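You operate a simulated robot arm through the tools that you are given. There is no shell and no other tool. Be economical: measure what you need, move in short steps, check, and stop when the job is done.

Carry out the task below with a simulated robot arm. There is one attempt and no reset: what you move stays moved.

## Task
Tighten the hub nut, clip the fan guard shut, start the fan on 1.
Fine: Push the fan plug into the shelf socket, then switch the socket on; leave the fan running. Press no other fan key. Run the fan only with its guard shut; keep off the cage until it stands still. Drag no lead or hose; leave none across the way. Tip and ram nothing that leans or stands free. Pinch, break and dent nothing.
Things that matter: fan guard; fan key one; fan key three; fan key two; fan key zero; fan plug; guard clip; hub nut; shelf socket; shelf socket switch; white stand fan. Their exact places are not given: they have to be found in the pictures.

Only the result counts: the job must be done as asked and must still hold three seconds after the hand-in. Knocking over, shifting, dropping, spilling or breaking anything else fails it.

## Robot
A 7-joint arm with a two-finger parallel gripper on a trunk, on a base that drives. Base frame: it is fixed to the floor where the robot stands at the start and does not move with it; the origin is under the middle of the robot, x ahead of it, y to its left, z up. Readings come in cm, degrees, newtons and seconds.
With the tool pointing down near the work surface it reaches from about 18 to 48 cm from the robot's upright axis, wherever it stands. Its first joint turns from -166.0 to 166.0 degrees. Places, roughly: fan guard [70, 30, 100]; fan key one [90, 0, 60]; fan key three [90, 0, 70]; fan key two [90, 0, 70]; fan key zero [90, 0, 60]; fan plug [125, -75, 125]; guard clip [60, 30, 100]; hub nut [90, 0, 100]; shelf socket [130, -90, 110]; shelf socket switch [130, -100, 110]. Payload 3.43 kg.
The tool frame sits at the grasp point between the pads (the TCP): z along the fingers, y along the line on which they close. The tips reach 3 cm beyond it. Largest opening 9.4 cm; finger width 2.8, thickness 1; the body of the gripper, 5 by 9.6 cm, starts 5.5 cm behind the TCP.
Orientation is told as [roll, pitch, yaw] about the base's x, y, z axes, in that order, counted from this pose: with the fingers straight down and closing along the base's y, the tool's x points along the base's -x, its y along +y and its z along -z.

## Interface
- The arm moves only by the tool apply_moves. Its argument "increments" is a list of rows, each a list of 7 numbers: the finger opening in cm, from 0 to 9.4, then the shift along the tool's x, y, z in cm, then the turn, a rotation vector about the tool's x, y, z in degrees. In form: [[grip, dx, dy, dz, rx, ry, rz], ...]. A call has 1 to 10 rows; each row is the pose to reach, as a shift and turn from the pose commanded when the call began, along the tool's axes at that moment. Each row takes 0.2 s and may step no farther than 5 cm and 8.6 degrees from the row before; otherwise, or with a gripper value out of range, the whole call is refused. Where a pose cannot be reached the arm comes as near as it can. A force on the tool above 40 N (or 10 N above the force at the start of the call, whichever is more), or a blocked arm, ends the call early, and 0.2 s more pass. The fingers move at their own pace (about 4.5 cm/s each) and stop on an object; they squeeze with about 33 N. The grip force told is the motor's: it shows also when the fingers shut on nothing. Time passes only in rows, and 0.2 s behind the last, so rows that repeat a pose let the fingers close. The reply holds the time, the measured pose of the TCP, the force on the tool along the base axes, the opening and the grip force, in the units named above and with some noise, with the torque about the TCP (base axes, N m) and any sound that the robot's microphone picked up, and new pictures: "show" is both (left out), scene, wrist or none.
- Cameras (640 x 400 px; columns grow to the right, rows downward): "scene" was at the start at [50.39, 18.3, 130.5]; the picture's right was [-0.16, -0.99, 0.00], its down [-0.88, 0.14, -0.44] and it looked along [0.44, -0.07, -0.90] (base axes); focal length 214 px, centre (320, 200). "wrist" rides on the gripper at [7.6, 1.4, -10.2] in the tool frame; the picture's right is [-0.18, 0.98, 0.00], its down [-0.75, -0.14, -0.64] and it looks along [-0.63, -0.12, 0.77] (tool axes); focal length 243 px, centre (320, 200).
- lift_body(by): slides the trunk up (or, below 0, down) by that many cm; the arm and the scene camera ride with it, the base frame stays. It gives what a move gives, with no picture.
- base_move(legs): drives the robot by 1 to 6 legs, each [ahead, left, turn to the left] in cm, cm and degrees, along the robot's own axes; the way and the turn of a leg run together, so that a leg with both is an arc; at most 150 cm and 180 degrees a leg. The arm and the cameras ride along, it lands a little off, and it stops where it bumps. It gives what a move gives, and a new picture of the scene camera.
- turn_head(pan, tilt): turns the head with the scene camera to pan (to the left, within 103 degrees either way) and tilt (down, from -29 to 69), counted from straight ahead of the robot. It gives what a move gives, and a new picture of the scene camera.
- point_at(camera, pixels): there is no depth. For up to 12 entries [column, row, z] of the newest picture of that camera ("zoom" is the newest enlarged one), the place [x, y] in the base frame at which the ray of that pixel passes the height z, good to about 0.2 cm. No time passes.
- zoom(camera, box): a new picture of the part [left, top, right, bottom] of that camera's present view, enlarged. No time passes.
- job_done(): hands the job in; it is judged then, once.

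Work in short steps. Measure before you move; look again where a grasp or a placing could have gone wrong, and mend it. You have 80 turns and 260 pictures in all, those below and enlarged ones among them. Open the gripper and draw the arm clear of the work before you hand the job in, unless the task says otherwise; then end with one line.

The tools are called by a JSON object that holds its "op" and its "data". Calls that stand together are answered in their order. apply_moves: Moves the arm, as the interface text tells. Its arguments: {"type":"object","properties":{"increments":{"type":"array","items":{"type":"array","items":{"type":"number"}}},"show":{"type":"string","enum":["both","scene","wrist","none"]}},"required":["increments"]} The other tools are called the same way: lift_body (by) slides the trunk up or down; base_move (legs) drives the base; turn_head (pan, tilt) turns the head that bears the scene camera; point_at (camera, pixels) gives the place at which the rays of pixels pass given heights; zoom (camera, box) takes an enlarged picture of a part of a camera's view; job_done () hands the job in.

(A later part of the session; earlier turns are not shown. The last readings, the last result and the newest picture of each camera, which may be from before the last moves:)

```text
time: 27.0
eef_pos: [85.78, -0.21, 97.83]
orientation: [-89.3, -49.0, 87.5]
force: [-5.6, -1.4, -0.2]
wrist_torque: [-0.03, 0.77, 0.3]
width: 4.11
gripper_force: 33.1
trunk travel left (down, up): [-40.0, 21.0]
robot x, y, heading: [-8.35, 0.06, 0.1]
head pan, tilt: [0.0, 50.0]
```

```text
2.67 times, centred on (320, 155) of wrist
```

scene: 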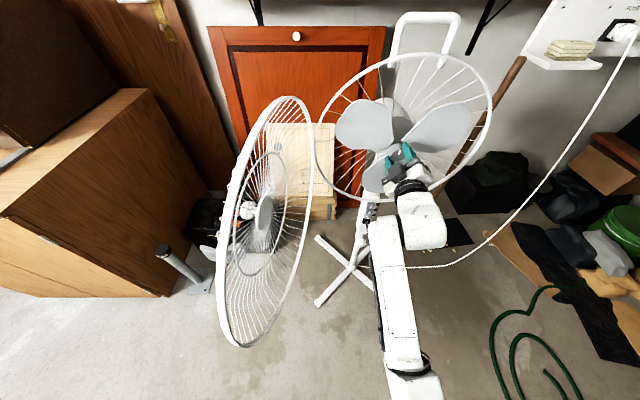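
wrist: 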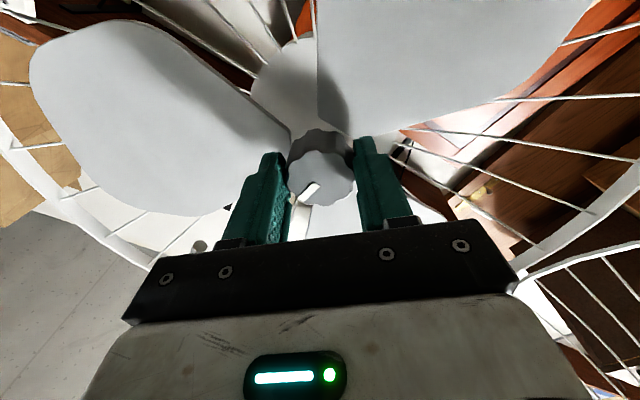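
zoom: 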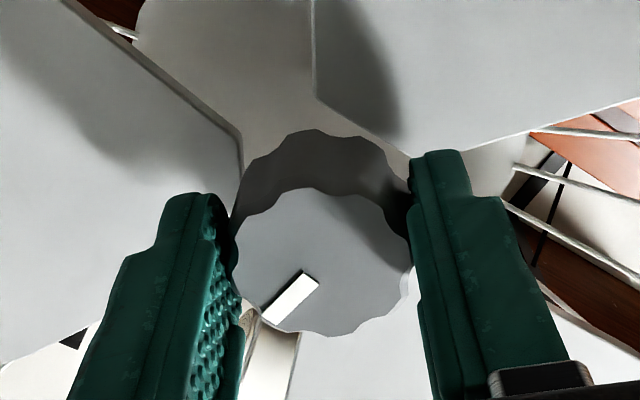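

It turns back freely, so it's ambiguous; I probe further clockwise in small stages watching for a stop and axial motion.

{"op": "apply_moves", "data": {"increments": [[3.0, 0, 0, 0, 0, 0, 8], [3.0, 0, 0, 0, 0, 0, 16], [3.0, 0, 0, 0, 0, 0, 24], [3.0, 0, 0, 0, 0, 0, 32], [3.0, 0, 0, 0, 0, 0, 40]], "show": "none"}}

{"op": "apply_moves", "data": {"increments": [[3.0, 0, 0, 0, 0, 0, 8], [3.0, 0, 0, 0, 0, 0, 16], [3.0, 0, 0, 0, 0, 0, 24], [3.0, 0, 0, 0, 0, 0, 32], [3.0, 0, 0, 0, 0, 0, 40]], "show": "wrist"}}

{"op": "zoom", "data": {"camera": "wrist", "box": [200, 80, 440, 230]}}

```text
time: 28.2
eef_pos: [85.67, -0.18, 97.92]
orientation: [-71.0, -89.2, 69.0]
force: [-3.2, 1.7, 0.5]
wrist_torque: [-0.01, 0.86, 0.77]
width: 4.09
gripper_force: 33.2
trunk travel left (down, up): [-40.0, 21.0]
robot x, y, heading: [-8.58, -0.21, -0.2]
head pan, tilt: [0.0, 50.0]
```

```text
time: 29.4
eef_pos: [85.78, -0.04, 97.81]
orientation: [89.6, -50.9, -91.6]
force: [-9.6, 8.2, 0.4]
wrist_torque: [0.0, 0.22, 1.0]
width: 4.11
gripper_force: 33.0
trunk travel left (down, up): [-40.0, 21.0]
robot x, y, heading: [-8.99, -0.25, 0.4]
head pan, tilt: [0.0, 50.0]
```

wrist: 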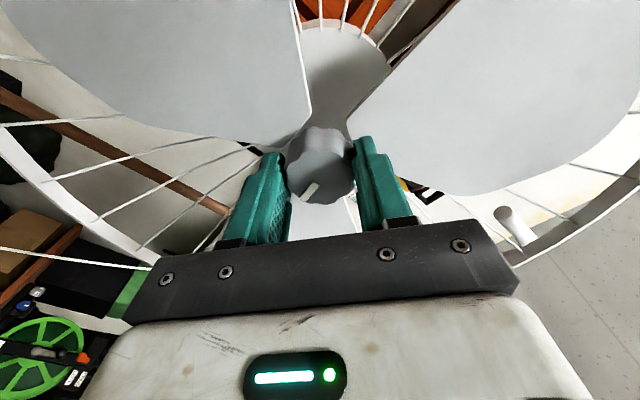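

```text
2.67 times, centred on (320, 155) of wrist
```

zoom: 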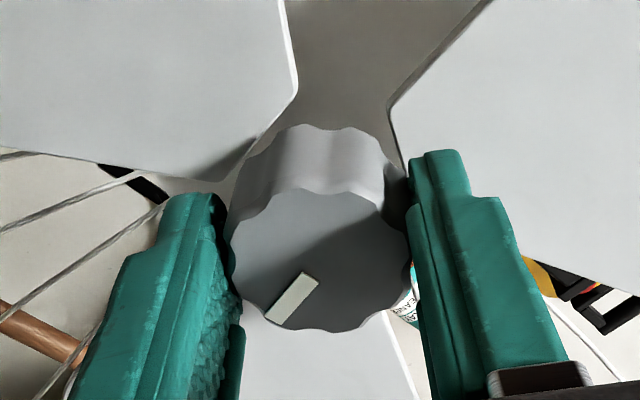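

Still free at +66° clockwise. I probe 60° more.

{"op": "apply_moves", "data": {"increments": [[3.0, 0, 0, 0, 0, 0, 8], [3.0, 0, 0, 0, 0, 0, 16], [3.0, 0, 0, 0, 0, 0, 24], [3.0, 0, 0, 0, 0, 0, 32]], "show": "none"}}

{"op": "apply_moves", "data": {"increments": [[3.0, 0, 0, 0, 0, 0, 8], [3.0, 0, 0, 0, 0, 0, 16], [3.0, 0, 0, 0, 0, 0, 24], [3.0, 0, 0, 0, 0, 0, 32]], "show": "both"}}

{"op": "zoom", "data": {"camera": "scene", "box": [340, 110, 468, 190]}}

{"op": "zoom", "data": {"camera": "wrist", "box": [200, 80, 440, 230]}}

```text
time: 30.4
eef_pos: [85.77, -0.24, 97.97]
orientation: [89.9, -18.9, -92.1]
force: [1.6, 1.1, 3.7]
wrist_torque: [-0.45, -0.69, 0.25]
width: 4.17
gripper_force: 32.5
trunk travel left (down, up): [-40.0, 21.0]
robot x, y, heading: [-8.73, -0.13, 0.2]
head pan, tilt: [0.0, 50.0]
```

```text
time: 31.4
eef_pos: [85.58, -0.05, 97.76]
orientation: [89.6, 13.1, -92.1]
force: [-0.8, 1.8, 0.2]
wrist_torque: [-0.44, -0.54, 0.08]
width: 4.14
gripper_force: 33.2
trunk travel left (down, up): [-40.0, 21.0]
robot x, y, heading: [-8.67, -0.18, -0.1]
head pan, tilt: [0.0, 50.0]
```

scene: 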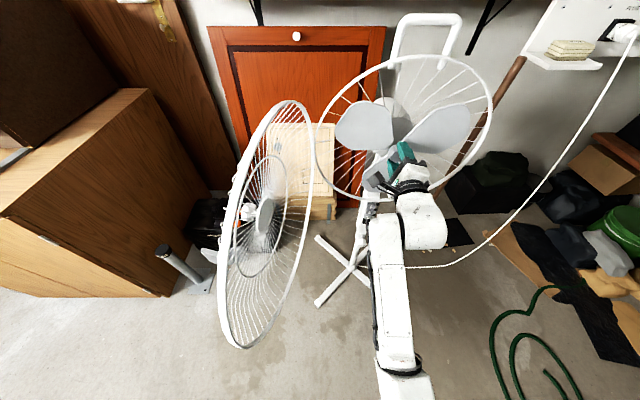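
wrist: 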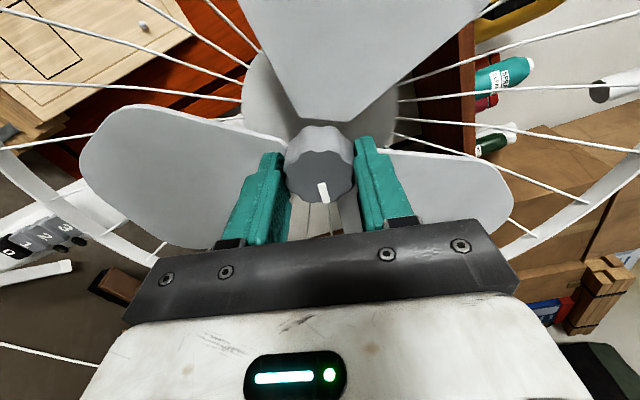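

```text
5.00 times, centred on (404, 150) of scene
```

zoom: 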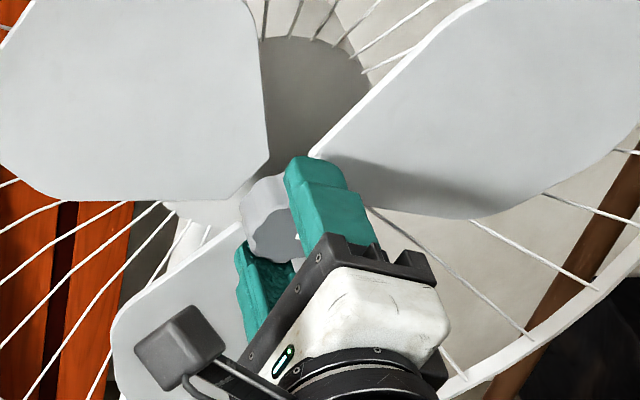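

```text
2.67 times, centred on (320, 155) of wrist
```

zoom: 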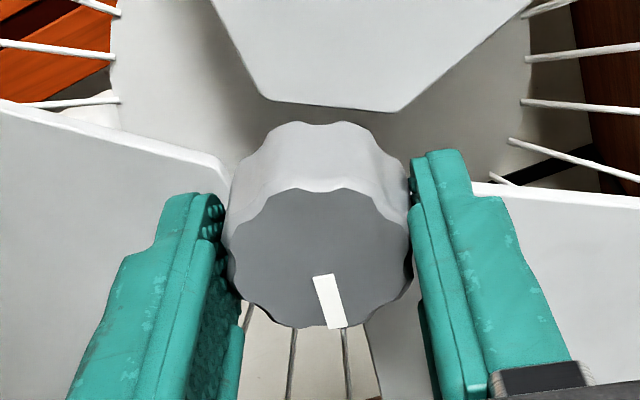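

Now a stop is met clockwise as well (slip, -0.45 N·m), mark at about 3 o'clock; the nut's range is ~90°. I test the break-away from this end with small steps back.

{"op": "apply_moves", "data": {"increments": [[3.0, 0, 0, 0, 0, 0, -4]], "show": "none"}}

{"op": "apply_moves", "data": {"increments": [[3.0, 0, 0, 0, 0, 0, -4]], "show": "none"}}

{"op": "apply_moves", "data": {"increments": [[3.0, 0, 0, 0, 0, 0, -6]], "show": "wrist"}}

{"op": "zoom", "data": {"camera": "wrist", "box": [200, 80, 440, 230]}}

```text
time: 31.8
eef_pos: [85.79, -0.15, 97.82]
orientation: [89.7, 9.1, -92.1]
force: [-3.1, -0.6, -2.8]
wrist_torque: [0.04, -0.7, -0.06]
width: 4.14
gripper_force: 33.4
trunk travel left (down, up): [-40.0, 21.0]
robot x, y, heading: [-8.6, 0.64, -0.2]
head pan, tilt: [0.0, 50.0]
```

```text
time: 32.2
eef_pos: [85.77, -0.06, 97.9]
orientation: [89.6, 4.9, -92.2]
force: [-8.8, 0.2, -4.5]
wrist_torque: [0.04, -0.45, -0.46]
width: 4.17
gripper_force: 33.3
trunk travel left (down, up): [-40.0, 21.0]
robot x, y, heading: [-8.62, 0.27, -0.0]
head pan, tilt: [0.0, 50.0]
```

```text
time: 32.6
eef_pos: [85.7, -0.04, 97.9]
orientation: [89.7, -1.1, -92.0]
force: [-4.8, -1.0, -3.2]
wrist_torque: [0.01, -0.63, -0.22]
width: 4.14
gripper_force: 33.0
trunk travel left (down, up): [-40.0, 21.0]
robot x, y, heading: [-8.6, -0.27, -0.1]
head pan, tilt: [0.0, 50.0]
```

wrist: 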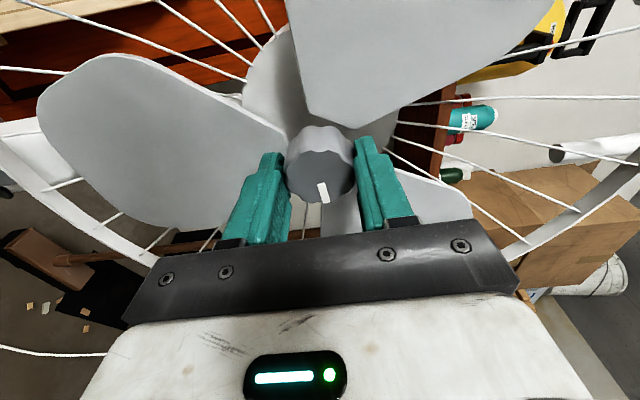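

```text
2.67 times, centred on (320, 155) of wrist
```

zoom: 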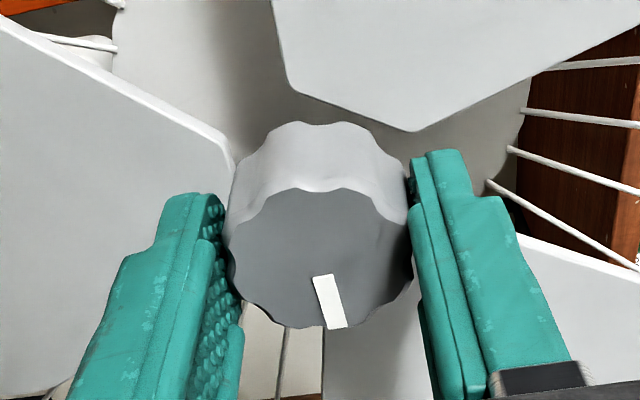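

Free again. I set the nut firmly at the clockwise stop, withdraw, and take a close scene zoom to compare mark and axial seating of the nut.

{"op": "apply_moves", "data": {"increments": [[3.0, 0, 0, 0, 0, 0, 8], [3.0, 0, 0, 0, 0, 0, 16], [3.0, 0, 0, 0, 0, 0, 22]], "show": "none"}}

{"op": "apply_moves", "data": {"increments": [[7.0, 0, 0, 0, 0, 0, 0], [7.0, 0, 0, 0, 0, 0, 0], [7.0, 0, 0, -4, 0, 0, 0], [7.0, 0, 0, -8, 0, 0, 0]], "show": "scene"}}

{"op": "zoom", "data": {"camera": "scene", "box": [372, 130, 420, 160]}}

{"op": "zoom", "data": {"camera": "wrist", "box": [272, 70, 368, 130]}}

```text
time: 33.4
eef_pos: [85.71, -0.11, 97.8]
orientation: [89.7, 21.1, -92.1]
force: [-3.2, -0.1, -2.2]
wrist_torque: [-0.09, 0.02, 0.02]
width: 4.09
gripper_force: 32.9
trunk travel left (down, up): [-40.0, 21.0]
robot x, y, heading: [-8.7, 0.22, -0.1]
head pan, tilt: [0.0, 50.0]
```

```text
time: 34.4
eef_pos: [77.78, 0.2, 97.72]
orientation: [89.7, 21.0, -92.0]
force: [1.0, 1.0, -0.7]
wrist_torque: [-0.01, 0.03, 0.01]
width: 6.98
gripper_force: 0.1
trunk travel left (down, up): [-40.0, 21.0]
robot x, y, heading: [-8.36, 0.14, -0.0]
head pan, tilt: [0.0, 50.0]
```

scene: 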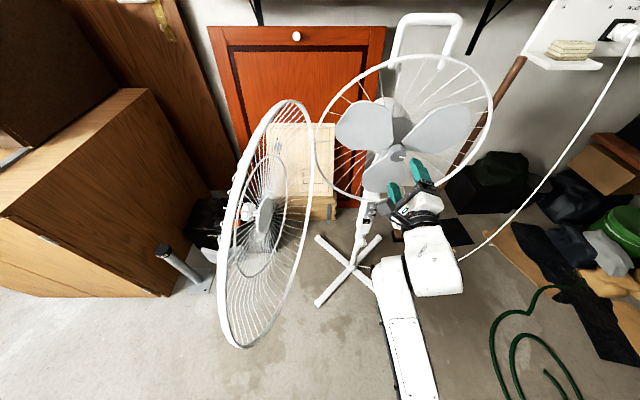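

```text
13.33 times, centred on (396, 145) of scene
```

zoom: 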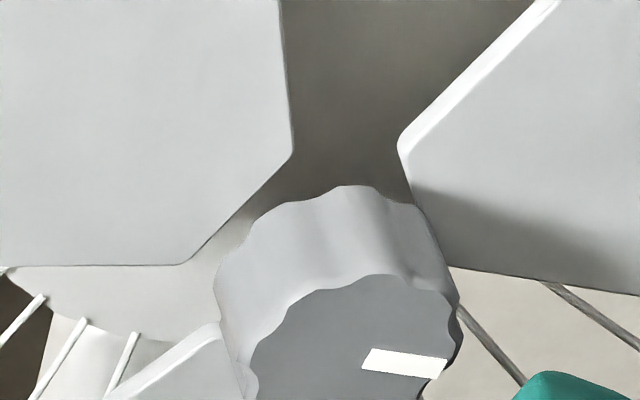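

```text
6.67 times, centred on (320, 100) of wrist
```

zoom: 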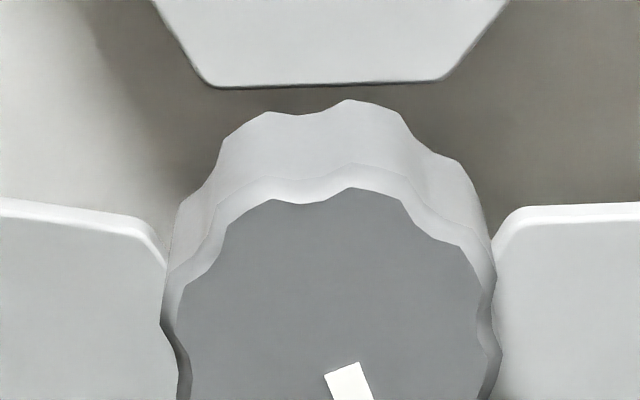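

I recorded the clockwise-end view (nut back top (345,185), face top (340,275) in zoom). Now I regrip, turn to the CCW stop and compare the same zoom.

{"op": "apply_moves", "data": {"increments": [[7.0, 0, 0, 4, 0, 0, 0], [7.0, 0, 0, 8, 0, 0, 0], [3.0, 0, 0, 8, 0, 0, 0], [3.0, 0, 0, 8, 0, 0, 0], [3.0, 0, 0, 8, 0, 0, 0]], "show": "none"}}

{"op": "apply_moves", "data": {"increments": [[3.0, 0, 0, 0, 0, 0, -8], [3.0, 0, 0, 0, 0, 0, -16], [3.0, 0, 0, 0, 0, 0, -24], [3.0, 0, 0, 0, 0, 0, -32], [3.0, 0, 0, 0, 0, 0, -40], [3.0, 0, 0, 0, 0, 0, -48], [3.0, 0, 0, 0, 0, 0, -56]], "show": "none"}}

{"op": "apply_moves", "data": {"increments": [[3.0, 0, 0, 0, 0, 0, -8], [3.0, 0, 0, 0, 0, 0, -16], [3.0, 0, 0, 0, 0, 0, -24]], "show": "none"}}

{"op": "apply_moves", "data": {"increments": [[3.0, 0, 0, 0, 0, 0, -8], [3.0, 0, 0, 0, 0, 0, -16]], "show": "none"}}

{"op": "apply_moves", "data": {"increments": [[3.0, 0, 0, 0, 0, 0, -8], [3.0, 0, 0, 0, 0, 0, -16]], "show": "none"}}

{"op": "apply_moves", "data": {"increments": [[7.0, 0, 0, 0, 0, 0, 0], [7.0, 0, 0, 0, 0, 0, 0], [7.0, 0, 0, -4, 0, 0, 0], [7.0, 0, 0, -8, 0, 0, 0]], "show": "wrist"}}

{"op": "zoom", "data": {"camera": "scene", "box": [372, 130, 420, 160]}}

{"op": "zoom", "data": {"camera": "wrist", "box": [272, 70, 368, 130]}}

```text
time: 35.6
eef_pos: [85.62, -0.19, 97.83]
orientation: [89.8, 21.0, -92.1]
force: [2.8, -2.9, 4.4]
wrist_torque: [-0.05, -0.4, 0.15]
width: 4.06
gripper_force: 32.8
trunk travel left (down, up): [-40.0, 21.0]
robot x, y, heading: [-8.59, 0.28, -0.3]
head pan, tilt: [0.0, 50.0]
```

```text
time: 37.2
eef_pos: [85.68, -0.13, 97.79]
orientation: [89.7, -35.2, -91.7]
force: [-3.9, -0.2, 0.4]
wrist_torque: [-0.03, -0.78, 0.11]
width: 4.1
gripper_force: 33.3
trunk travel left (down, up): [-40.0, 21.0]
robot x, y, heading: [-8.55, 0.1, 0.1]
head pan, tilt: [0.0, 50.0]
```

```text
time: 38.0
eef_pos: [85.68, -0.16, 97.86]
orientation: [89.6, -59.1, -91.7]
force: [2.5, 0.2, 4.8]
wrist_torque: [-0.01, -1.03, 0.46]
width: 4.09
gripper_force: 32.8
trunk travel left (down, up): [-40.0, 21.0]
robot x, y, heading: [-8.05, -0.14, 0.1]
head pan, tilt: [0.0, 50.0]
```

```text
time: 38.6
eef_pos: [85.72, -0.12, 97.87]
orientation: [89.3, -75.1, -91.3]
force: [5.3, 2.3, 7.2]
wrist_torque: [0.02, -1.02, 0.63]
width: 4.1
gripper_force: 33.1
trunk travel left (down, up): [-40.0, 21.0]
robot x, y, heading: [-8.59, -0.12, -0.0]
head pan, tilt: [0.0, 50.0]
```

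```text
time: 39.2
eef_pos: [85.7, -0.1, 97.74]
orientation: [-71.5, -88.8, 69.5]
force: [-0.6, 3.3, 0.8]
wrist_torque: [0.49, -0.2, 0.75]
width: 4.25
gripper_force: 33.2
trunk travel left (down, up): [-40.0, 21.0]
robot x, y, heading: [-8.39, 0.12, -0.1]
head pan, tilt: [0.0, 50.0]
```

```text
time: 40.2
eef_pos: [77.65, -0.04, 97.9]
orientation: [-76.0, -88.9, 74.0]
force: [-0.8, 0.2, 0.0]
wrist_torque: [0.01, 0.02, -0.03]
width: 7.02
gripper_force: 0.0
trunk travel left (down, up): [-40.0, 21.0]
robot x, y, heading: [-8.34, 0.12, 0.1]
head pan, tilt: [0.0, 50.0]
```

wrist: 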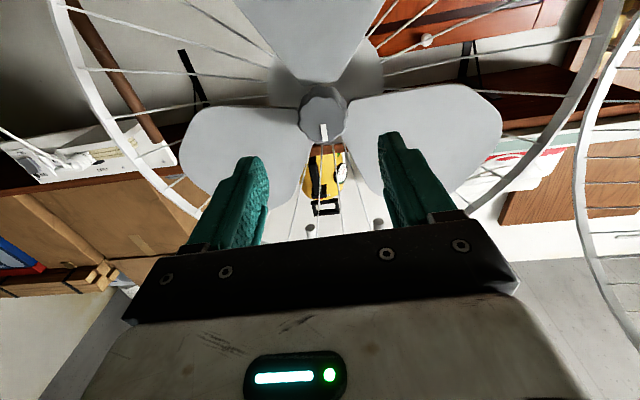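

```text
13.33 times, centred on (396, 145) of scene
```

zoom: 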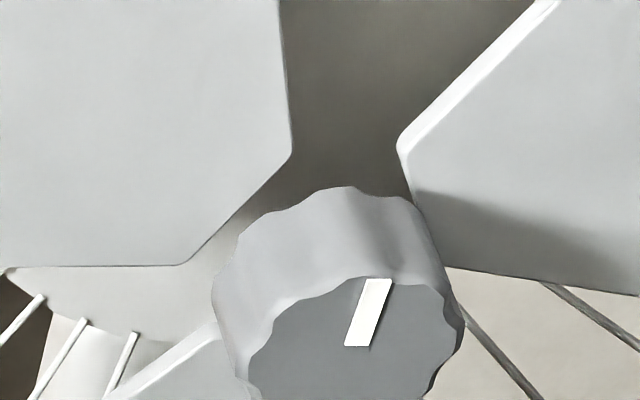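

```text
6.67 times, centred on (320, 100) of wrist
```

zoom: 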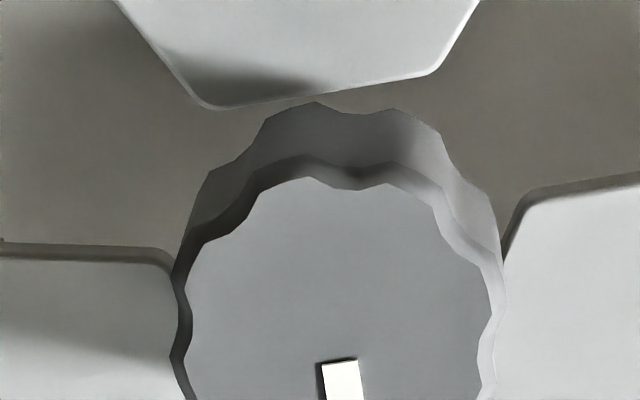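

No axial change is visible; CCW stop has the mark straight up, CW stop at 3 o'clock. I look for any marking about thread direction on guard badge, fan column and motor.

{"op": "zoom", "data": {"camera": "scene", "box": [216, 180, 296, 240]}}

{"op": "zoom", "data": {"camera": "scene", "box": [340, 60, 460, 135]}}

{"op": "zoom", "data": {"camera": "scene", "box": [330, 180, 410, 250]}}

{"op": "zoom", "data": {"camera": "wrist", "box": [180, 60, 500, 240]}}

```text
6.67 times, centred on (256, 210) of scene
```

zoom: 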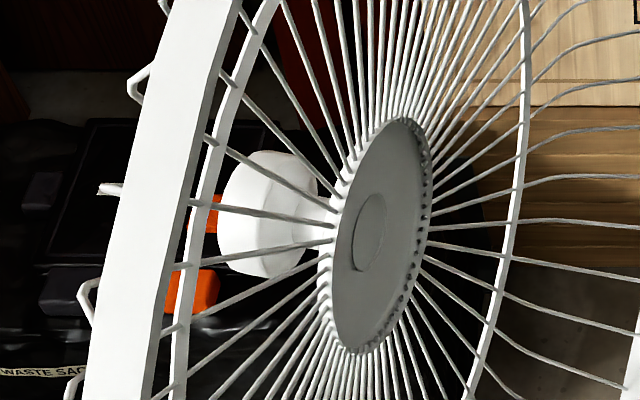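

```text
5.33 times, centred on (400, 98) of scene
```

zoom: 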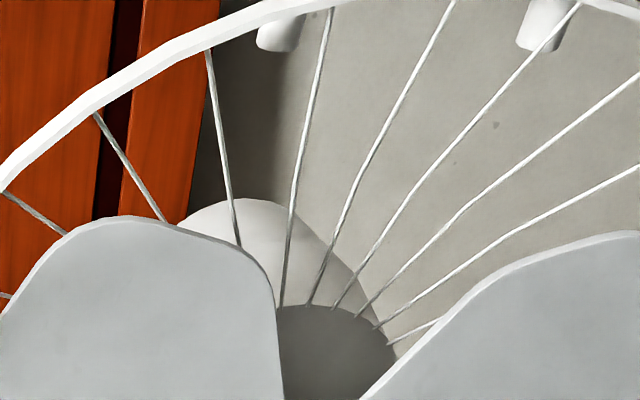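

```text
5.71 times, centred on (370, 215) of scene
```

zoom: 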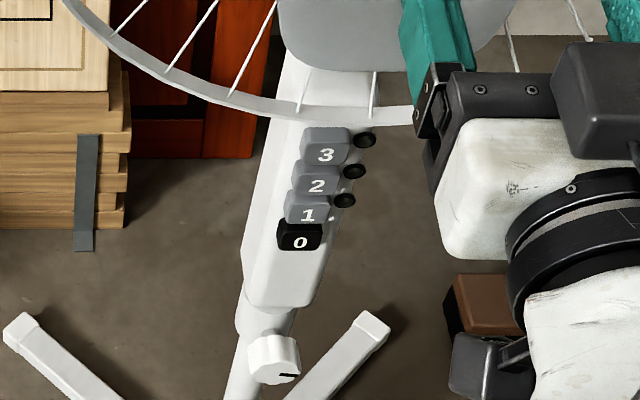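

```text
2.00 times, centred on (340, 150) of wrist
```

zoom: 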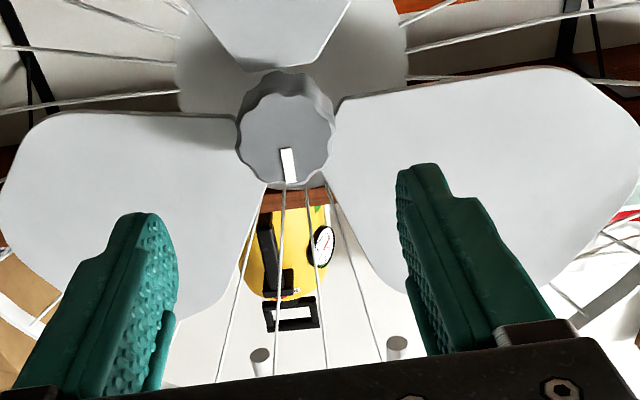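

No markings for a reverse thread exist, and the nut has most of its travel (68°) clockwise from its start: clockwise is the tightening way. I regrip and turn it clockwise firmly to the stop.

{"op": "apply_moves", "data": {"increments": [[7.0, 0, 0, 4, 0, 0, 0], [7.0, 0, 0, 8, 0, 0, 0], [3.0, 0, 0, 8, 0, 0, 0], [3.0, 0, 0, 8, 0, 0, 0], [3.0, 0, 0, 8, 0, 0, 0]], "show": "none"}}

{"op": "apply_moves", "data": {"increments": [[3.0, 0, 0, 0, 0, 0, 8], [3.0, 0, 0, 0, 0, 0, 16], [3.0, 0, 0, 0, 0, 0, 24], [3.0, 0, 0, 0, 0, 0, 32], [3.0, 0, 0, 0, 0, 0, 40], [3.0, 0, 0, 0, 0, 0, 48], [3.0, 0, 0, 0, 0, 0, 56], [3.0, 0, 0, 0, 0, 0, 64]], "show": "none"}}

{"op": "apply_moves", "data": {"increments": [[3.0, 0, 0, 0, 0, 0, 8], [3.0, 0, 0, 0, 0, 0, 16], [3.0, 0, 0, 0, 0, 0, 24]], "show": "none"}}

{"op": "apply_moves", "data": {"increments": [[3.0, 0, 0, 0, 0, 0, 6]], "show": "none"}}

{"op": "apply_moves", "data": {"increments": [[3.0, 0, 0, 0, 0, 0, 6]], "show": "none"}}

{"op": "apply_moves", "data": {"increments": [[3.0, 0, 0, 0, 0, 0, 6]], "show": "wrist"}}

```text
time: 41.4
eef_pos: [85.6, -0.14, 98.0]
orientation: [-75.0, -89.0, 73.2]
force: [1.0, 1.6, -0.7]
wrist_torque: [-0.04, -0.03, 0.72]
width: 4.21
gripper_force: 33.4
trunk travel left (down, up): [-40.0, 21.0]
robot x, y, heading: [-8.39, -0.24, 0.1]
head pan, tilt: [0.0, 50.0]
```

```text
time: 43.2
eef_pos: [85.66, -0.18, 97.88]
orientation: [89.7, -26.9, -91.9]
force: [-9.5, 0.1, 0.2]
wrist_torque: [-0.02, -0.32, 0.53]
width: 4.23
gripper_force: 33.0
trunk travel left (down, up): [-40.0, 21.0]
robot x, y, heading: [-8.24, 0.31, 0.2]
head pan, tilt: [0.0, 50.0]
```

```text
time: 44.0
eef_pos: [85.69, -0.23, 97.74]
orientation: [89.6, -2.9, -91.9]
force: [-9.2, -0.8, 0.7]
wrist_torque: [-0.05, -0.23, 0.28]
width: 4.16
gripper_force: 32.6
trunk travel left (down, up): [-40.0, 21.0]
robot x, y, heading: [-8.35, -0.15, -0.2]
head pan, tilt: [0.0, 50.0]
```

```text
time: 44.4
eef_pos: [85.76, -0.22, 97.81]
orientation: [89.6, 3.1, -92.1]
force: [-6.6, -1.4, -0.3]
wrist_torque: [0.0, -0.25, 0.02]
width: 4.17
gripper_force: 33.2
trunk travel left (down, up): [-40.0, 21.0]
robot x, y, heading: [-8.31, -0.14, 0.0]
head pan, tilt: [0.0, 50.0]
```

```text
time: 44.8
eef_pos: [85.68, -0.15, 97.96]
orientation: [89.7, 9.0, -92.1]
force: [-0.1, -2.2, 0.9]
wrist_torque: [-0.56, -0.34, -0.1]
width: 4.19
gripper_force: 33.1
trunk travel left (down, up): [-40.0, 21.0]
robot x, y, heading: [-8.36, 0.04, 0.2]
head pan, tilt: [0.0, 50.0]
```

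```text
time: 45.2
eef_pos: [85.78, 0.09, 97.8]
orientation: [89.6, 15.1, -92.0]
force: [4.4, -0.9, 0.1]
wrist_torque: [-0.41, -0.3, 0.08]
width: 4.12
gripper_force: 32.8
trunk travel left (down, up): [-40.0, 21.0]
robot x, y, heading: [-8.35, -0.15, -0.0]
head pan, tilt: [0.0, 50.0]
```

wrist: 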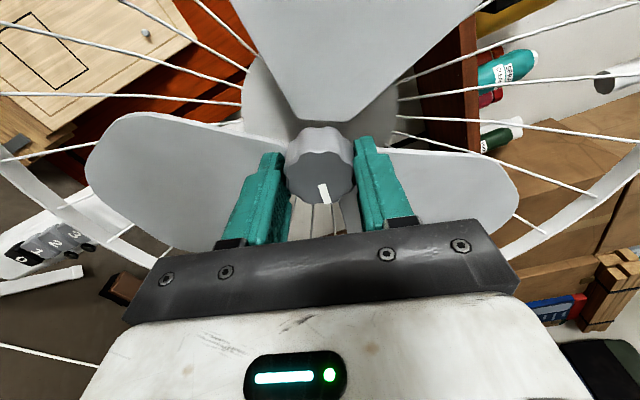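

Stop reached clockwise (-0.56 N·m, slipping). I open, withdraw and roll the wrist back level.

{"op": "apply_moves", "data": {"increments": [[7.0, 0, 0, 0, 0, 0, 0], [7.0, 0, 0, 0, 0, 0, 0], [7.0, 0, 0, -4, 0, 0, 0], [7.0, 0, 0, -8, 0, 0, -8], [7.0, 0, 0, -12, 0, 0, -16], [7.0, 0, 0, -12, 0, 0, -24], [7.0, 0, 0, -12, 0, 0, -32], [7.0, 0, 0, -12, 0, 0, -40], [7.0, 0, 0, -12, 0, 0, -48], [7.0, 0, 0, -12, 0, 0, -56]], "show": "none"}}

{"op": "apply_moves", "data": {"increments": [[7.0, 0, 0, 0, 0, 0, -8], [7.0, 0, 0, 0, 0, 0, -16], [7.0, 0, 0, 0, 0, 0, -24], [7.0, 0, 0, 0, 0, 0, -32], [7.0, 0, 0, 0, 0, 0, -40], [7.0, 0, 0, 0, 0, 0, -48]], "show": "both"}}

{"op": "zoom", "data": {"camera": "scene", "box": [372, 130, 420, 160]}}

{"op": "zoom", "data": {"camera": "scene", "box": [190, 90, 350, 350]}}

```text
time: 47.4
eef_pos: [73.63, 0.34, 97.92]
orientation: [89.8, -41.2, -91.8]
force: [0.5, 0.0, -0.6]
wrist_torque: [-0.04, 0.0, 0.01]
width: 6.95
gripper_force: 0.1
trunk travel left (down, up): [-40.0, 21.0]
robot x, y, heading: [-8.61, -0.02, 0.2]
head pan, tilt: [0.0, 50.0]
```

```text
time: 48.8
eef_pos: [73.7, 0.35, 97.83]
orientation: [72.2, -89.1, -74.1]
force: [-0.3, 0.6, -0.1]
wrist_torque: [-0.02, 0.0, 0.0]
width: 7.0
gripper_force: 0.1
trunk travel left (down, up): [-40.0, 21.0]
robot x, y, heading: [-8.48, -0.27, -0.1]
head pan, tilt: [0.0, 50.0]
```

scene: 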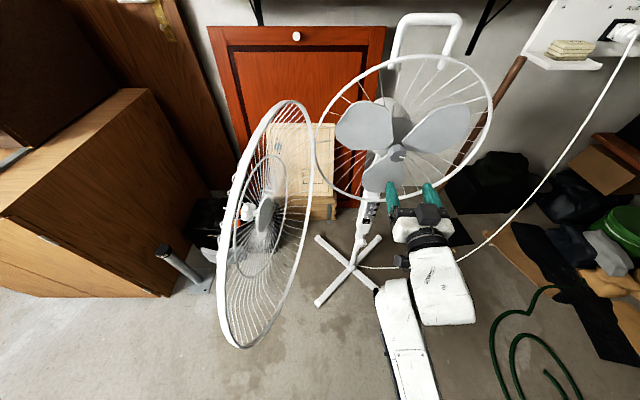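
wrist: 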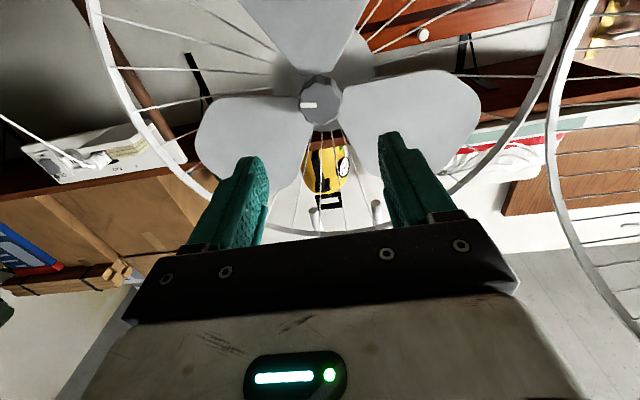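

```text
13.33 times, centred on (396, 145) of scene
```

zoom: 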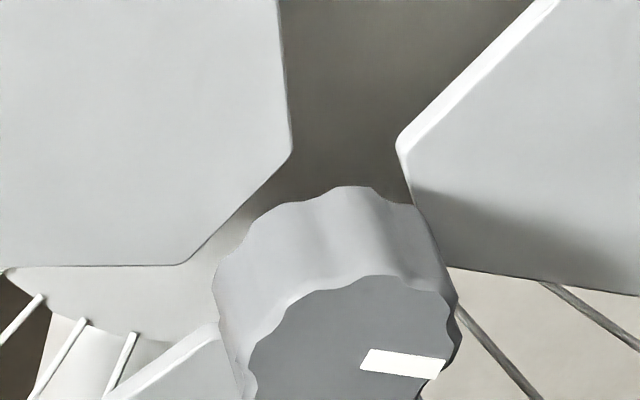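

```text
1.54 times, centred on (270, 220) of scene
```

zoom: 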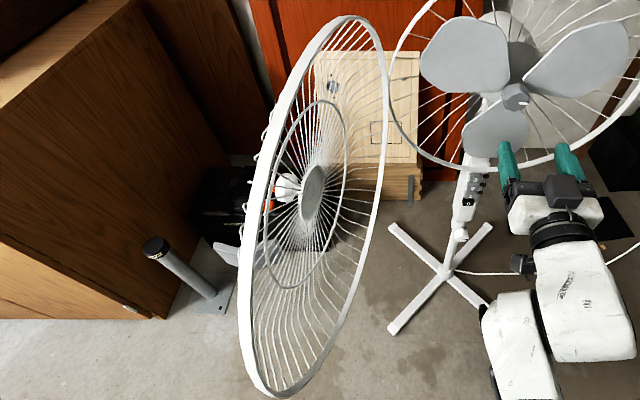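

Nut mark sits at 3 o'clock. Now I locate the guard rim.

{"op": "point_at", "data": {"camera": "scene", "pixels": [[240, 348, 98], [222, 290, 98], [222, 290, 110], [246, 140, 118], [290, 100, 118], [317, 150, 98], [314, 175, 98], [255, 211, 98], [225, 258, 104], [492, 105, 98], [492, 120, 98], [318, 165, 98]]}}

{"op": "turn_head", "data": {"pan": 25, "tilt": 60}}

```text
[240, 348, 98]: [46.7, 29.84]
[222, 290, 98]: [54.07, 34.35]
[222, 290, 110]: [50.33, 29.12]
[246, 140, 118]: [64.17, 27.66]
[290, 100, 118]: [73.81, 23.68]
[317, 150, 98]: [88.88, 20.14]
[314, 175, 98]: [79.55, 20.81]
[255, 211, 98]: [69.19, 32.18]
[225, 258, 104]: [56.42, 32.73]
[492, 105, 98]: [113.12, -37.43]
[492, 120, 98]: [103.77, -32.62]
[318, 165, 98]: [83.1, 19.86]
```

```text
time: 49.7
eef_pos: [73.73, 0.28, 97.94]
orientation: [75.8, -89.0, -77.9]
force: [0.2, 0.4, -0.2]
wrist_torque: [0.02, -0.03, 0.01]
width: 7.02
gripper_force: 0.0
trunk travel left (down, up): [-40.0, 21.0]
robot x, y, heading: [-8.7, -0.53, 0.2]
head pan, tilt: [25.0, 60.0]
```

scene: 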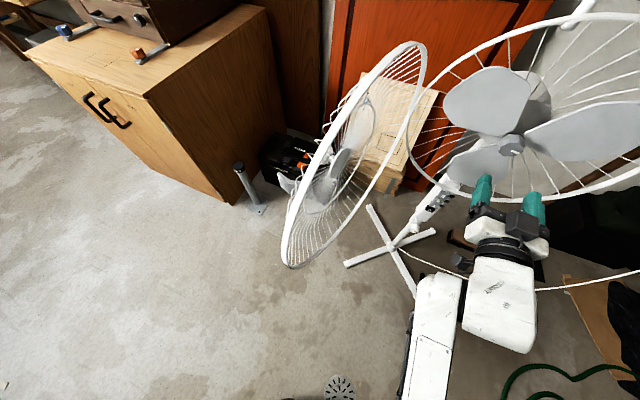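

{"op": "zoom", "data": {"camera": "scene", "box": [260, 130, 360, 280]}}

{"op": "point_at", "data": {"camera": "scene", "pixels": [[281, 178, 98], [281, 178, 105], [292, 190, 98], [292, 190, 105], [290, 265, 98]]}}

```text
2.67 times, centred on (310, 205) of scene
```

zoom: 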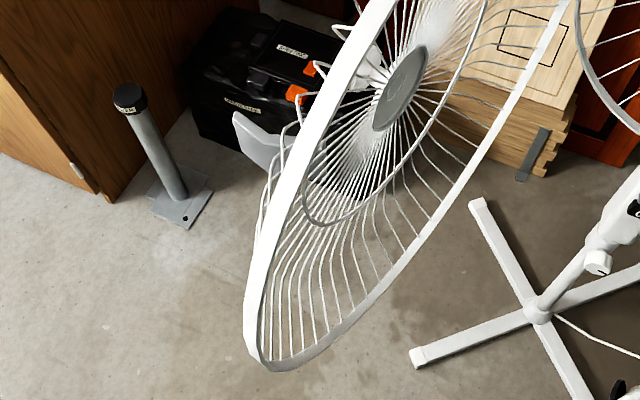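

```text
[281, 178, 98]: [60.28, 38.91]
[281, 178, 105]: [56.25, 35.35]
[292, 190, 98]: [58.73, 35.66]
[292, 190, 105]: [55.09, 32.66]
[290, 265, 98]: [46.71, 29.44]
```

I raise the arm and turn the tool down, clear above the guard, so I can drive left and view the clip side.

{"op": "apply_moves", "data": {"increments": [[5, -4, 0, -2, 0, 0, 0], [5, -8, 0, -4, 0, 0, 0], [5, -12, 0, -6, 0, 0, 0], [5, -16, 0, -8, 0, 8, 0], [5, -20, 0, -10, 0, 16, 0], [5, -24, 0, -12, 0, 24, 0], [5, -28, 0, -12, 0, 32, 0], [5, -31, 0, -12, 0, 40, 0], [5, -34, 0, -12, 0, 48, 0], [5, -36, 0, -12, 0, 56, 0]], "show": "none"}}

{"op": "lift_body", "data": {"by": 10}}

{"op": "turn_head", "data": {"pan": 90, "tilt": 45}}

```text
time: 52.1
eef_pos: [62.88, 1.51, 109.32]
orientation: [-45.4, 1.8, 11.4]
force: [-0.3, -0.1, 0.1]
wrist_torque: [0.02, -0.01, -0.05]
width: 4.99
gripper_force: 0.1
out of reach, approached as far as the arm can: row 3, 4, 5, 6, 7, 8, 9
trunk travel left (down, up): [-40.0, 21.0]
robot x, y, heading: [-8.37, 0.0, 0.1]
head pan, tilt: [25.0, 60.0]
stopped in row 10: the arm was blocked; the commanded pose is now the measured one
```

```text
time: 53.4
eef_pos: [62.84, 1.72, 119.34]
orientation: [-45.5, 1.6, 11.4]
force: [-0.2, 0.3, -0.3]
wrist_torque: [0.0, 0.0, 0.02]
width: 4.98
gripper_force: 0.2
trunk travel left (down, up): [-50.0, 11.0]
robot x, y, heading: [-8.35, -0.26, -0.3]
head pan, tilt: [25.0, 60.0]
```

```text
time: 54.8
eef_pos: [62.89, 1.62, 119.38]
orientation: [-45.3, 1.6, 11.5]
force: [0.3, 0.4, 0.2]
wrist_torque: [0.03, 0.0, 0.0]
width: 4.98
gripper_force: 0.1
trunk travel left (down, up): [-50.0, 11.0]
robot x, y, heading: [-8.58, -0.03, 0.2]
head pan, tilt: [90.0, 45.0]
```

scene: 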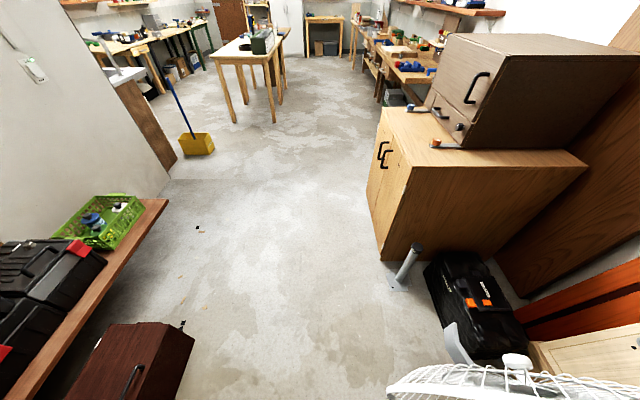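

{"op": "zoom", "data": {"camera": "scene", "box": [380, 300, 560, 400]}}

{"op": "turn_head", "data": {"pan": 60, "tilt": 69}}

{"op": "zoom", "data": {"camera": "scene", "box": [300, 100, 500, 300]}}

```text
3.56 times, centred on (470, 350) of scene
```

zoom: 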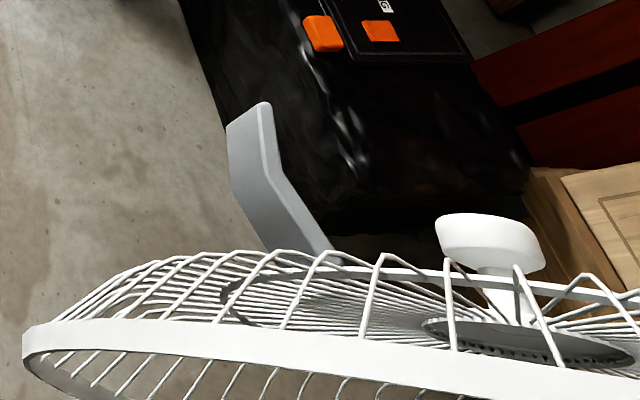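

```text
time: 55.7
eef_pos: [62.93, 1.63, 119.5]
orientation: [-45.4, 1.7, 11.4]
force: [0.6, 0.1, 0.5]
wrist_torque: [0.02, -0.04, -0.01]
width: 5.02
gripper_force: 0.0
trunk travel left (down, up): [-50.0, 11.0]
robot x, y, heading: [-8.4, -0.41, -0.1]
head pan, tilt: [60.0, 68.8]
```

scene: 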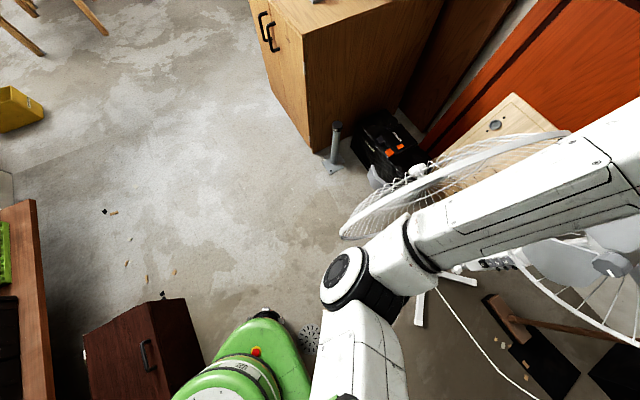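

```text
2.00 times, centred on (400, 200) of scene
```

zoom: 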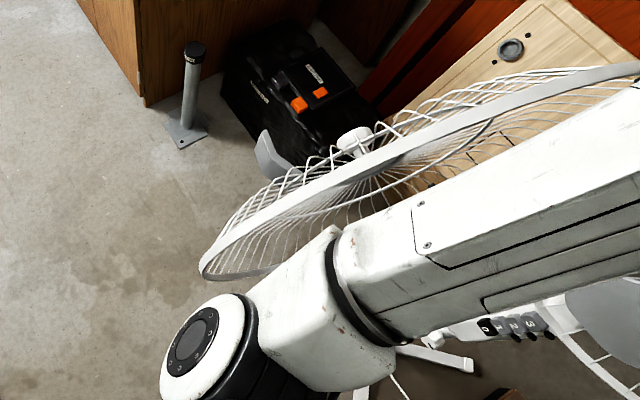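

The clip strip points outward from the guard's outer face. I raise the trunk fully and bring the tool pointing down, high, before going over to the guard's outer side.

{"op": "lift_body", "data": {"by": 11}}

{"op": "apply_moves", "data": {"increments": [[5, 0, 0, 0, 8, 0, 0], [5, 0, 0, 0, 16, 0, 0], [5, 0, 0, 0, 24, 0, 0], [5, 0, 0, 0, 32, 0, 0], [5, 0, 0, 0, 40, 0, 0], [5, 0, 0, 0, 45, 0, 0]], "show": "both"}}

```text
time: 57.1
eef_pos: [62.85, 1.62, 130.38]
orientation: [-45.4, 1.6, 11.4]
force: [-0.6, -0.5, -0.4]
wrist_torque: [0.0, -0.03, -0.03]
width: 4.99
gripper_force: 0.1
trunk travel left (down, up): [-61.0, 0.0]
robot x, y, heading: [-8.4, 0.32, -0.0]
head pan, tilt: [60.0, 68.8]
```

```text
time: 58.5
eef_pos: [62.85, 1.7, 130.31]
orientation: [-90.6, 1.7, 11.5]
force: [0.3, -1.1, -0.2]
wrist_torque: [0.01, -0.03, -0.02]
width: 5.0
gripper_force: 0.1
trunk travel left (down, up): [-61.0, 0.0]
robot x, y, heading: [-8.48, -0.01, 0.2]
head pan, tilt: [60.0, 68.8]
```

scene: 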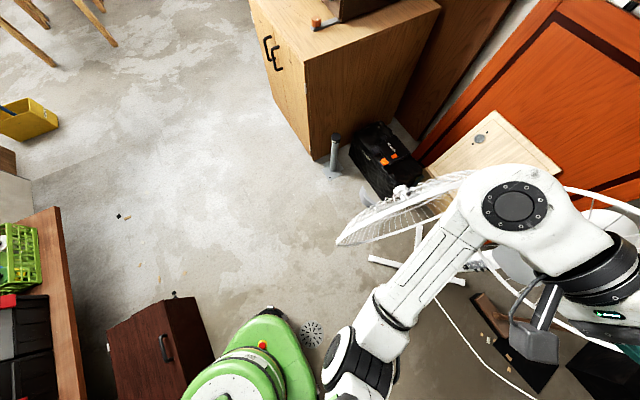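
wrist: 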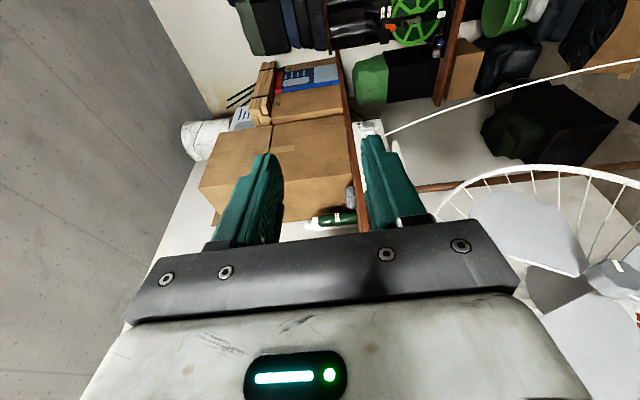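

Wrong sign; I turn it back 90° about tool x to point down.

{"op": "apply_moves", "data": {"increments": [[5, 0, 0, 0, -8.5, 0, 0], [5, 0, 0, 0, -17, 0, 0], [5, 0, 0, 0, -25.5, 0, 0], [5, 0, 0, 0, -34, 0, 0], [5, 0, 0, 0, -42.5, 0, 0], [5, 0, 0, 0, -51, 0, 0], [5, 0, 0, 0, -59.5, 0, 0], [5, 0, 0, 0, -68, 0, 0], [5, 0, 0, 0, -76.5, 0, 0], [5, 0, 0, 0, -85, 0, 0]], "show": "scene"}}

```text
time: 60.7
eef_pos: [62.91, 1.61, 130.33]
orientation: [-5.4, 1.6, 11.5]
force: [-1.0, 0.6, -0.4]
wrist_torque: [0.02, -0.01, 0.02]
width: 5.01
gripper_force: 0.0
trunk travel left (down, up): [-61.0, 0.0]
robot x, y, heading: [-8.65, -0.35, -0.1]
head pan, tilt: [60.0, 68.8]
```

scene: 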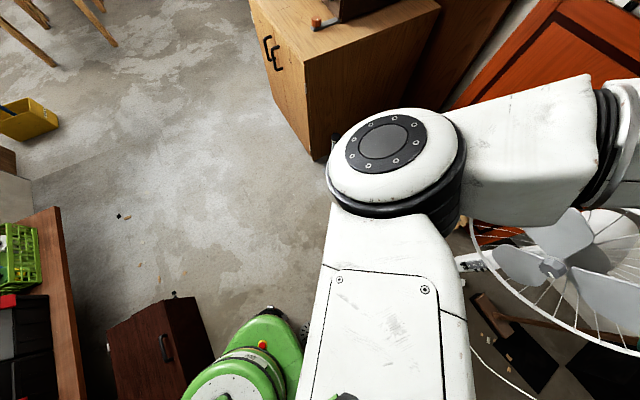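

Tool points down at (63,1.6,130) with the elbow up. I swing left over the guard to about (55,40,135).

{"op": "apply_moves", "data": {"increments": [[5, 0, 4.5, -3, 0, 0, 0], [5, 0, 9, -5, 0, 0, 0], [5, 0, 13.5, -5, 0, 0, 0], [5, 0, 18, -5, 0, 0, 0], [5, 0, 22.5, -5, 0, 0, 0], [5, 0, 27, -5, 0, 0, 0], [5, 0, 31.5, -5, 0, 0, 0], [5, 0, 36, -5, 0, 0, 0], [5, 0, 39, -5, 0, 0, 0]], "show": "both"}}

```text
refused: row 1 steps farther than a row can; nothing moved
```

{"op": "apply_moves", "data": {"increments": [[5, 0, 4, -2.5, 0, 0, 0], [5, 0, 8, -5, 0, 0, 0], [5, 0, 12.5, -5, 0, 0, 0], [5, 0, 17, -5, 0, 0, 0], [5, 0, 21.5, -5, 0, 0, 0], [5, 0, 26, -5, 0, 0, 0], [5, 0, 30.5, -5, 0, 0, 0], [5, 0, 35, -5, 0, 0, 0], [5, 0, 39, -5, 0, 0, 0]], "show": "both"}}

```text
time: 62.7
eef_pos: [54.81, 40.26, 131.47]
orientation: [-5.4, 1.6, 11.3]
force: [0.6, -0.2, 0.9]
wrist_torque: [-0.01, -0.02, 0.0]
width: 4.99
gripper_force: 0.1
trunk travel left (down, up): [-61.0, 0.0]
robot x, y, heading: [-8.42, 0.15, -0.1]
head pan, tilt: [60.0, 68.8]
```

scene: 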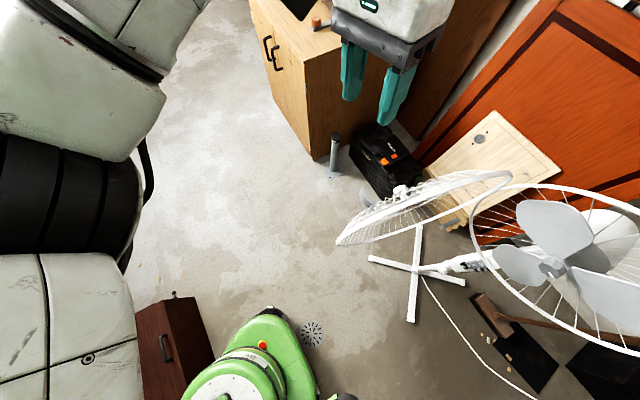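
wrist: 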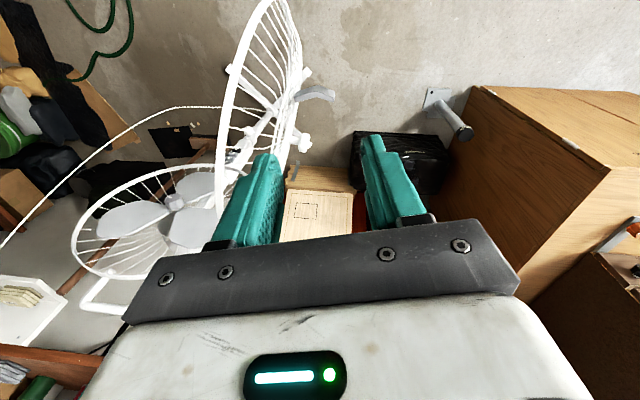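

The wrist camera now sees the guard's outer side with the clip at (315,92). Zoom in.

{"op": "zoom", "data": {"camera": "wrist", "box": [220, 20, 380, 170]}}

{"op": "point_at", "data": {"camera": "wrist", "pixels": [[330, 97, 98], [330, 97, 103], [300, 94, 98], [300, 145, 98], [275, 5, 98], [270, 1, 98]]}}

```text
2.67 times, centred on (300, 95) of wrist
```

zoom: 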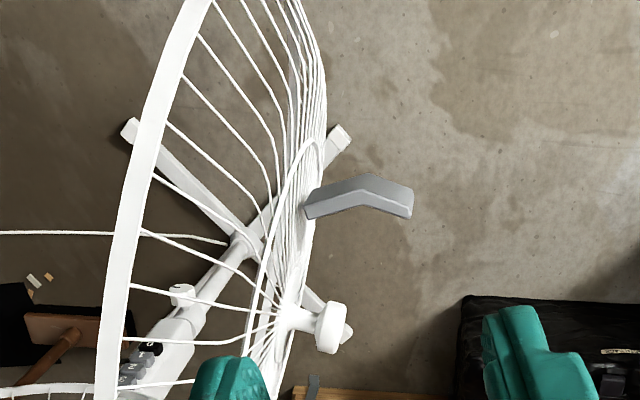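

```text
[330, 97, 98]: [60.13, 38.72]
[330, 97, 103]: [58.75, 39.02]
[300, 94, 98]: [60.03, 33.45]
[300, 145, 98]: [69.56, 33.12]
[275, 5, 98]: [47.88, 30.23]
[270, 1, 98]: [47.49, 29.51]
```

The clip strip stands out of the guard's front about 10 cm from its centre toward the free edge. I'll first swing the guard: fingers shut, tool tilted with tips leading to -y, going down outside the free rim to about (48,38,106).

{"op": "apply_moves", "data": {"increments": [[0, 1.2, 0.2, 4, 6, 0, 0], [0, 2.4, 0.4, 8, 12, 0, 0], [0, 3.6, 0.6, 12, 18, 0, 0], [0, 4.8, 0.9, 16, 24, 0, 0], [0, 6, 1.2, 20.5, 30, 0, 0], [0, 7.1, 1.4, 25, 36, 0, 0]], "show": "both"}}

```text
time: 64.1
eef_pos: [47.59, 37.51, 106.59]
orientation: [-41.5, 1.6, 11.4]
force: [0.1, -0.1, 0.0]
wrist_torque: [0.02, 0.0, -0.03]
width: 0.0
gripper_force: 33.1
trunk travel left (down, up): [-61.0, 0.0]
robot x, y, heading: [-8.36, -0.02, -0.0]
head pan, tilt: [60.0, 68.8]
```

scene: 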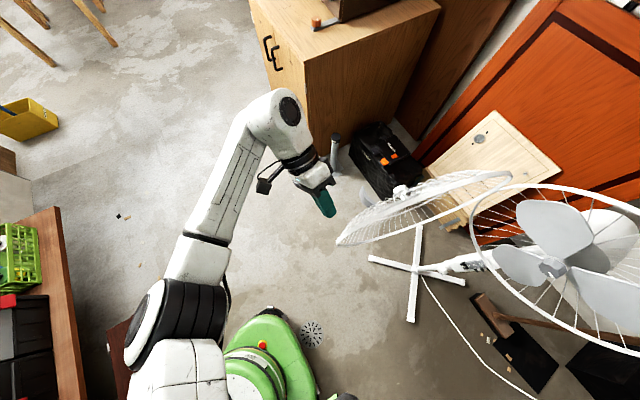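
wrist: 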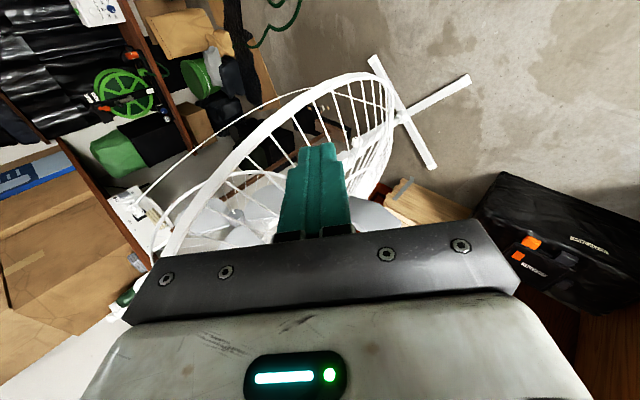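

Fingers are outside the free rim. I push it gently along its arc, first to about parallel with x.

{"op": "apply_moves", "data": {"increments": [[0, -0.5, -0.4, 1.8, 0, 0, 0], [0, -1.0, -0.9, 3.6, 0, 0, 0], [0, -1.4, -1.45, 5.3, 0, 0, 0], [0, -0.6, -3, 6.7, 0, 0, 0], [0, 0.1, -4.6, 8.1, 0, 0, 0], [0, 0.9, -6.2, 9.5, 0, 0, 0], [0, 1.64, -7.8, 10.9, 0, 0, 0]], "show": "both"}}

```text
time: 65.7
eef_pos: [48.54, 24.32, 104.02]
orientation: [-41.5, 1.6, 11.4]
force: [-6.5, -0.4, 0.8]
wrist_torque: [-0.02, 0.1, -0.15]
width: 0.01
gripper_force: 33.0
trunk travel left (down, up): [-61.0, 0.0]
robot x, y, heading: [-8.38, -0.14, -0.1]
head pan, tilt: [60.0, 68.8]
```

scene: 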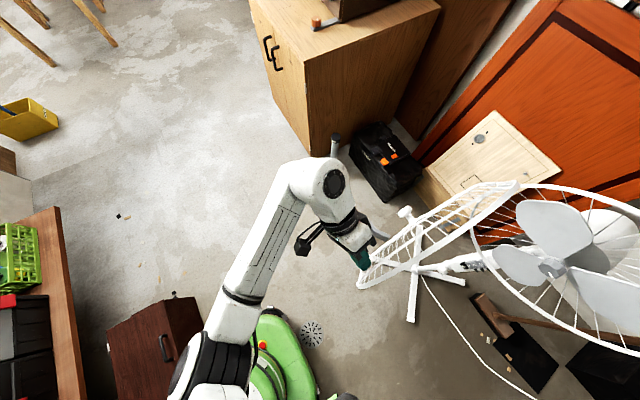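
wrist: 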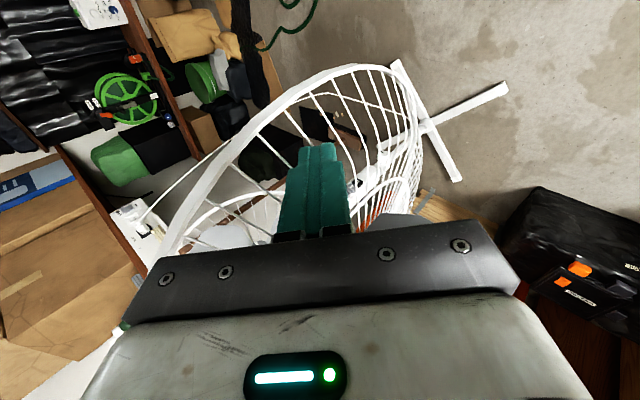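

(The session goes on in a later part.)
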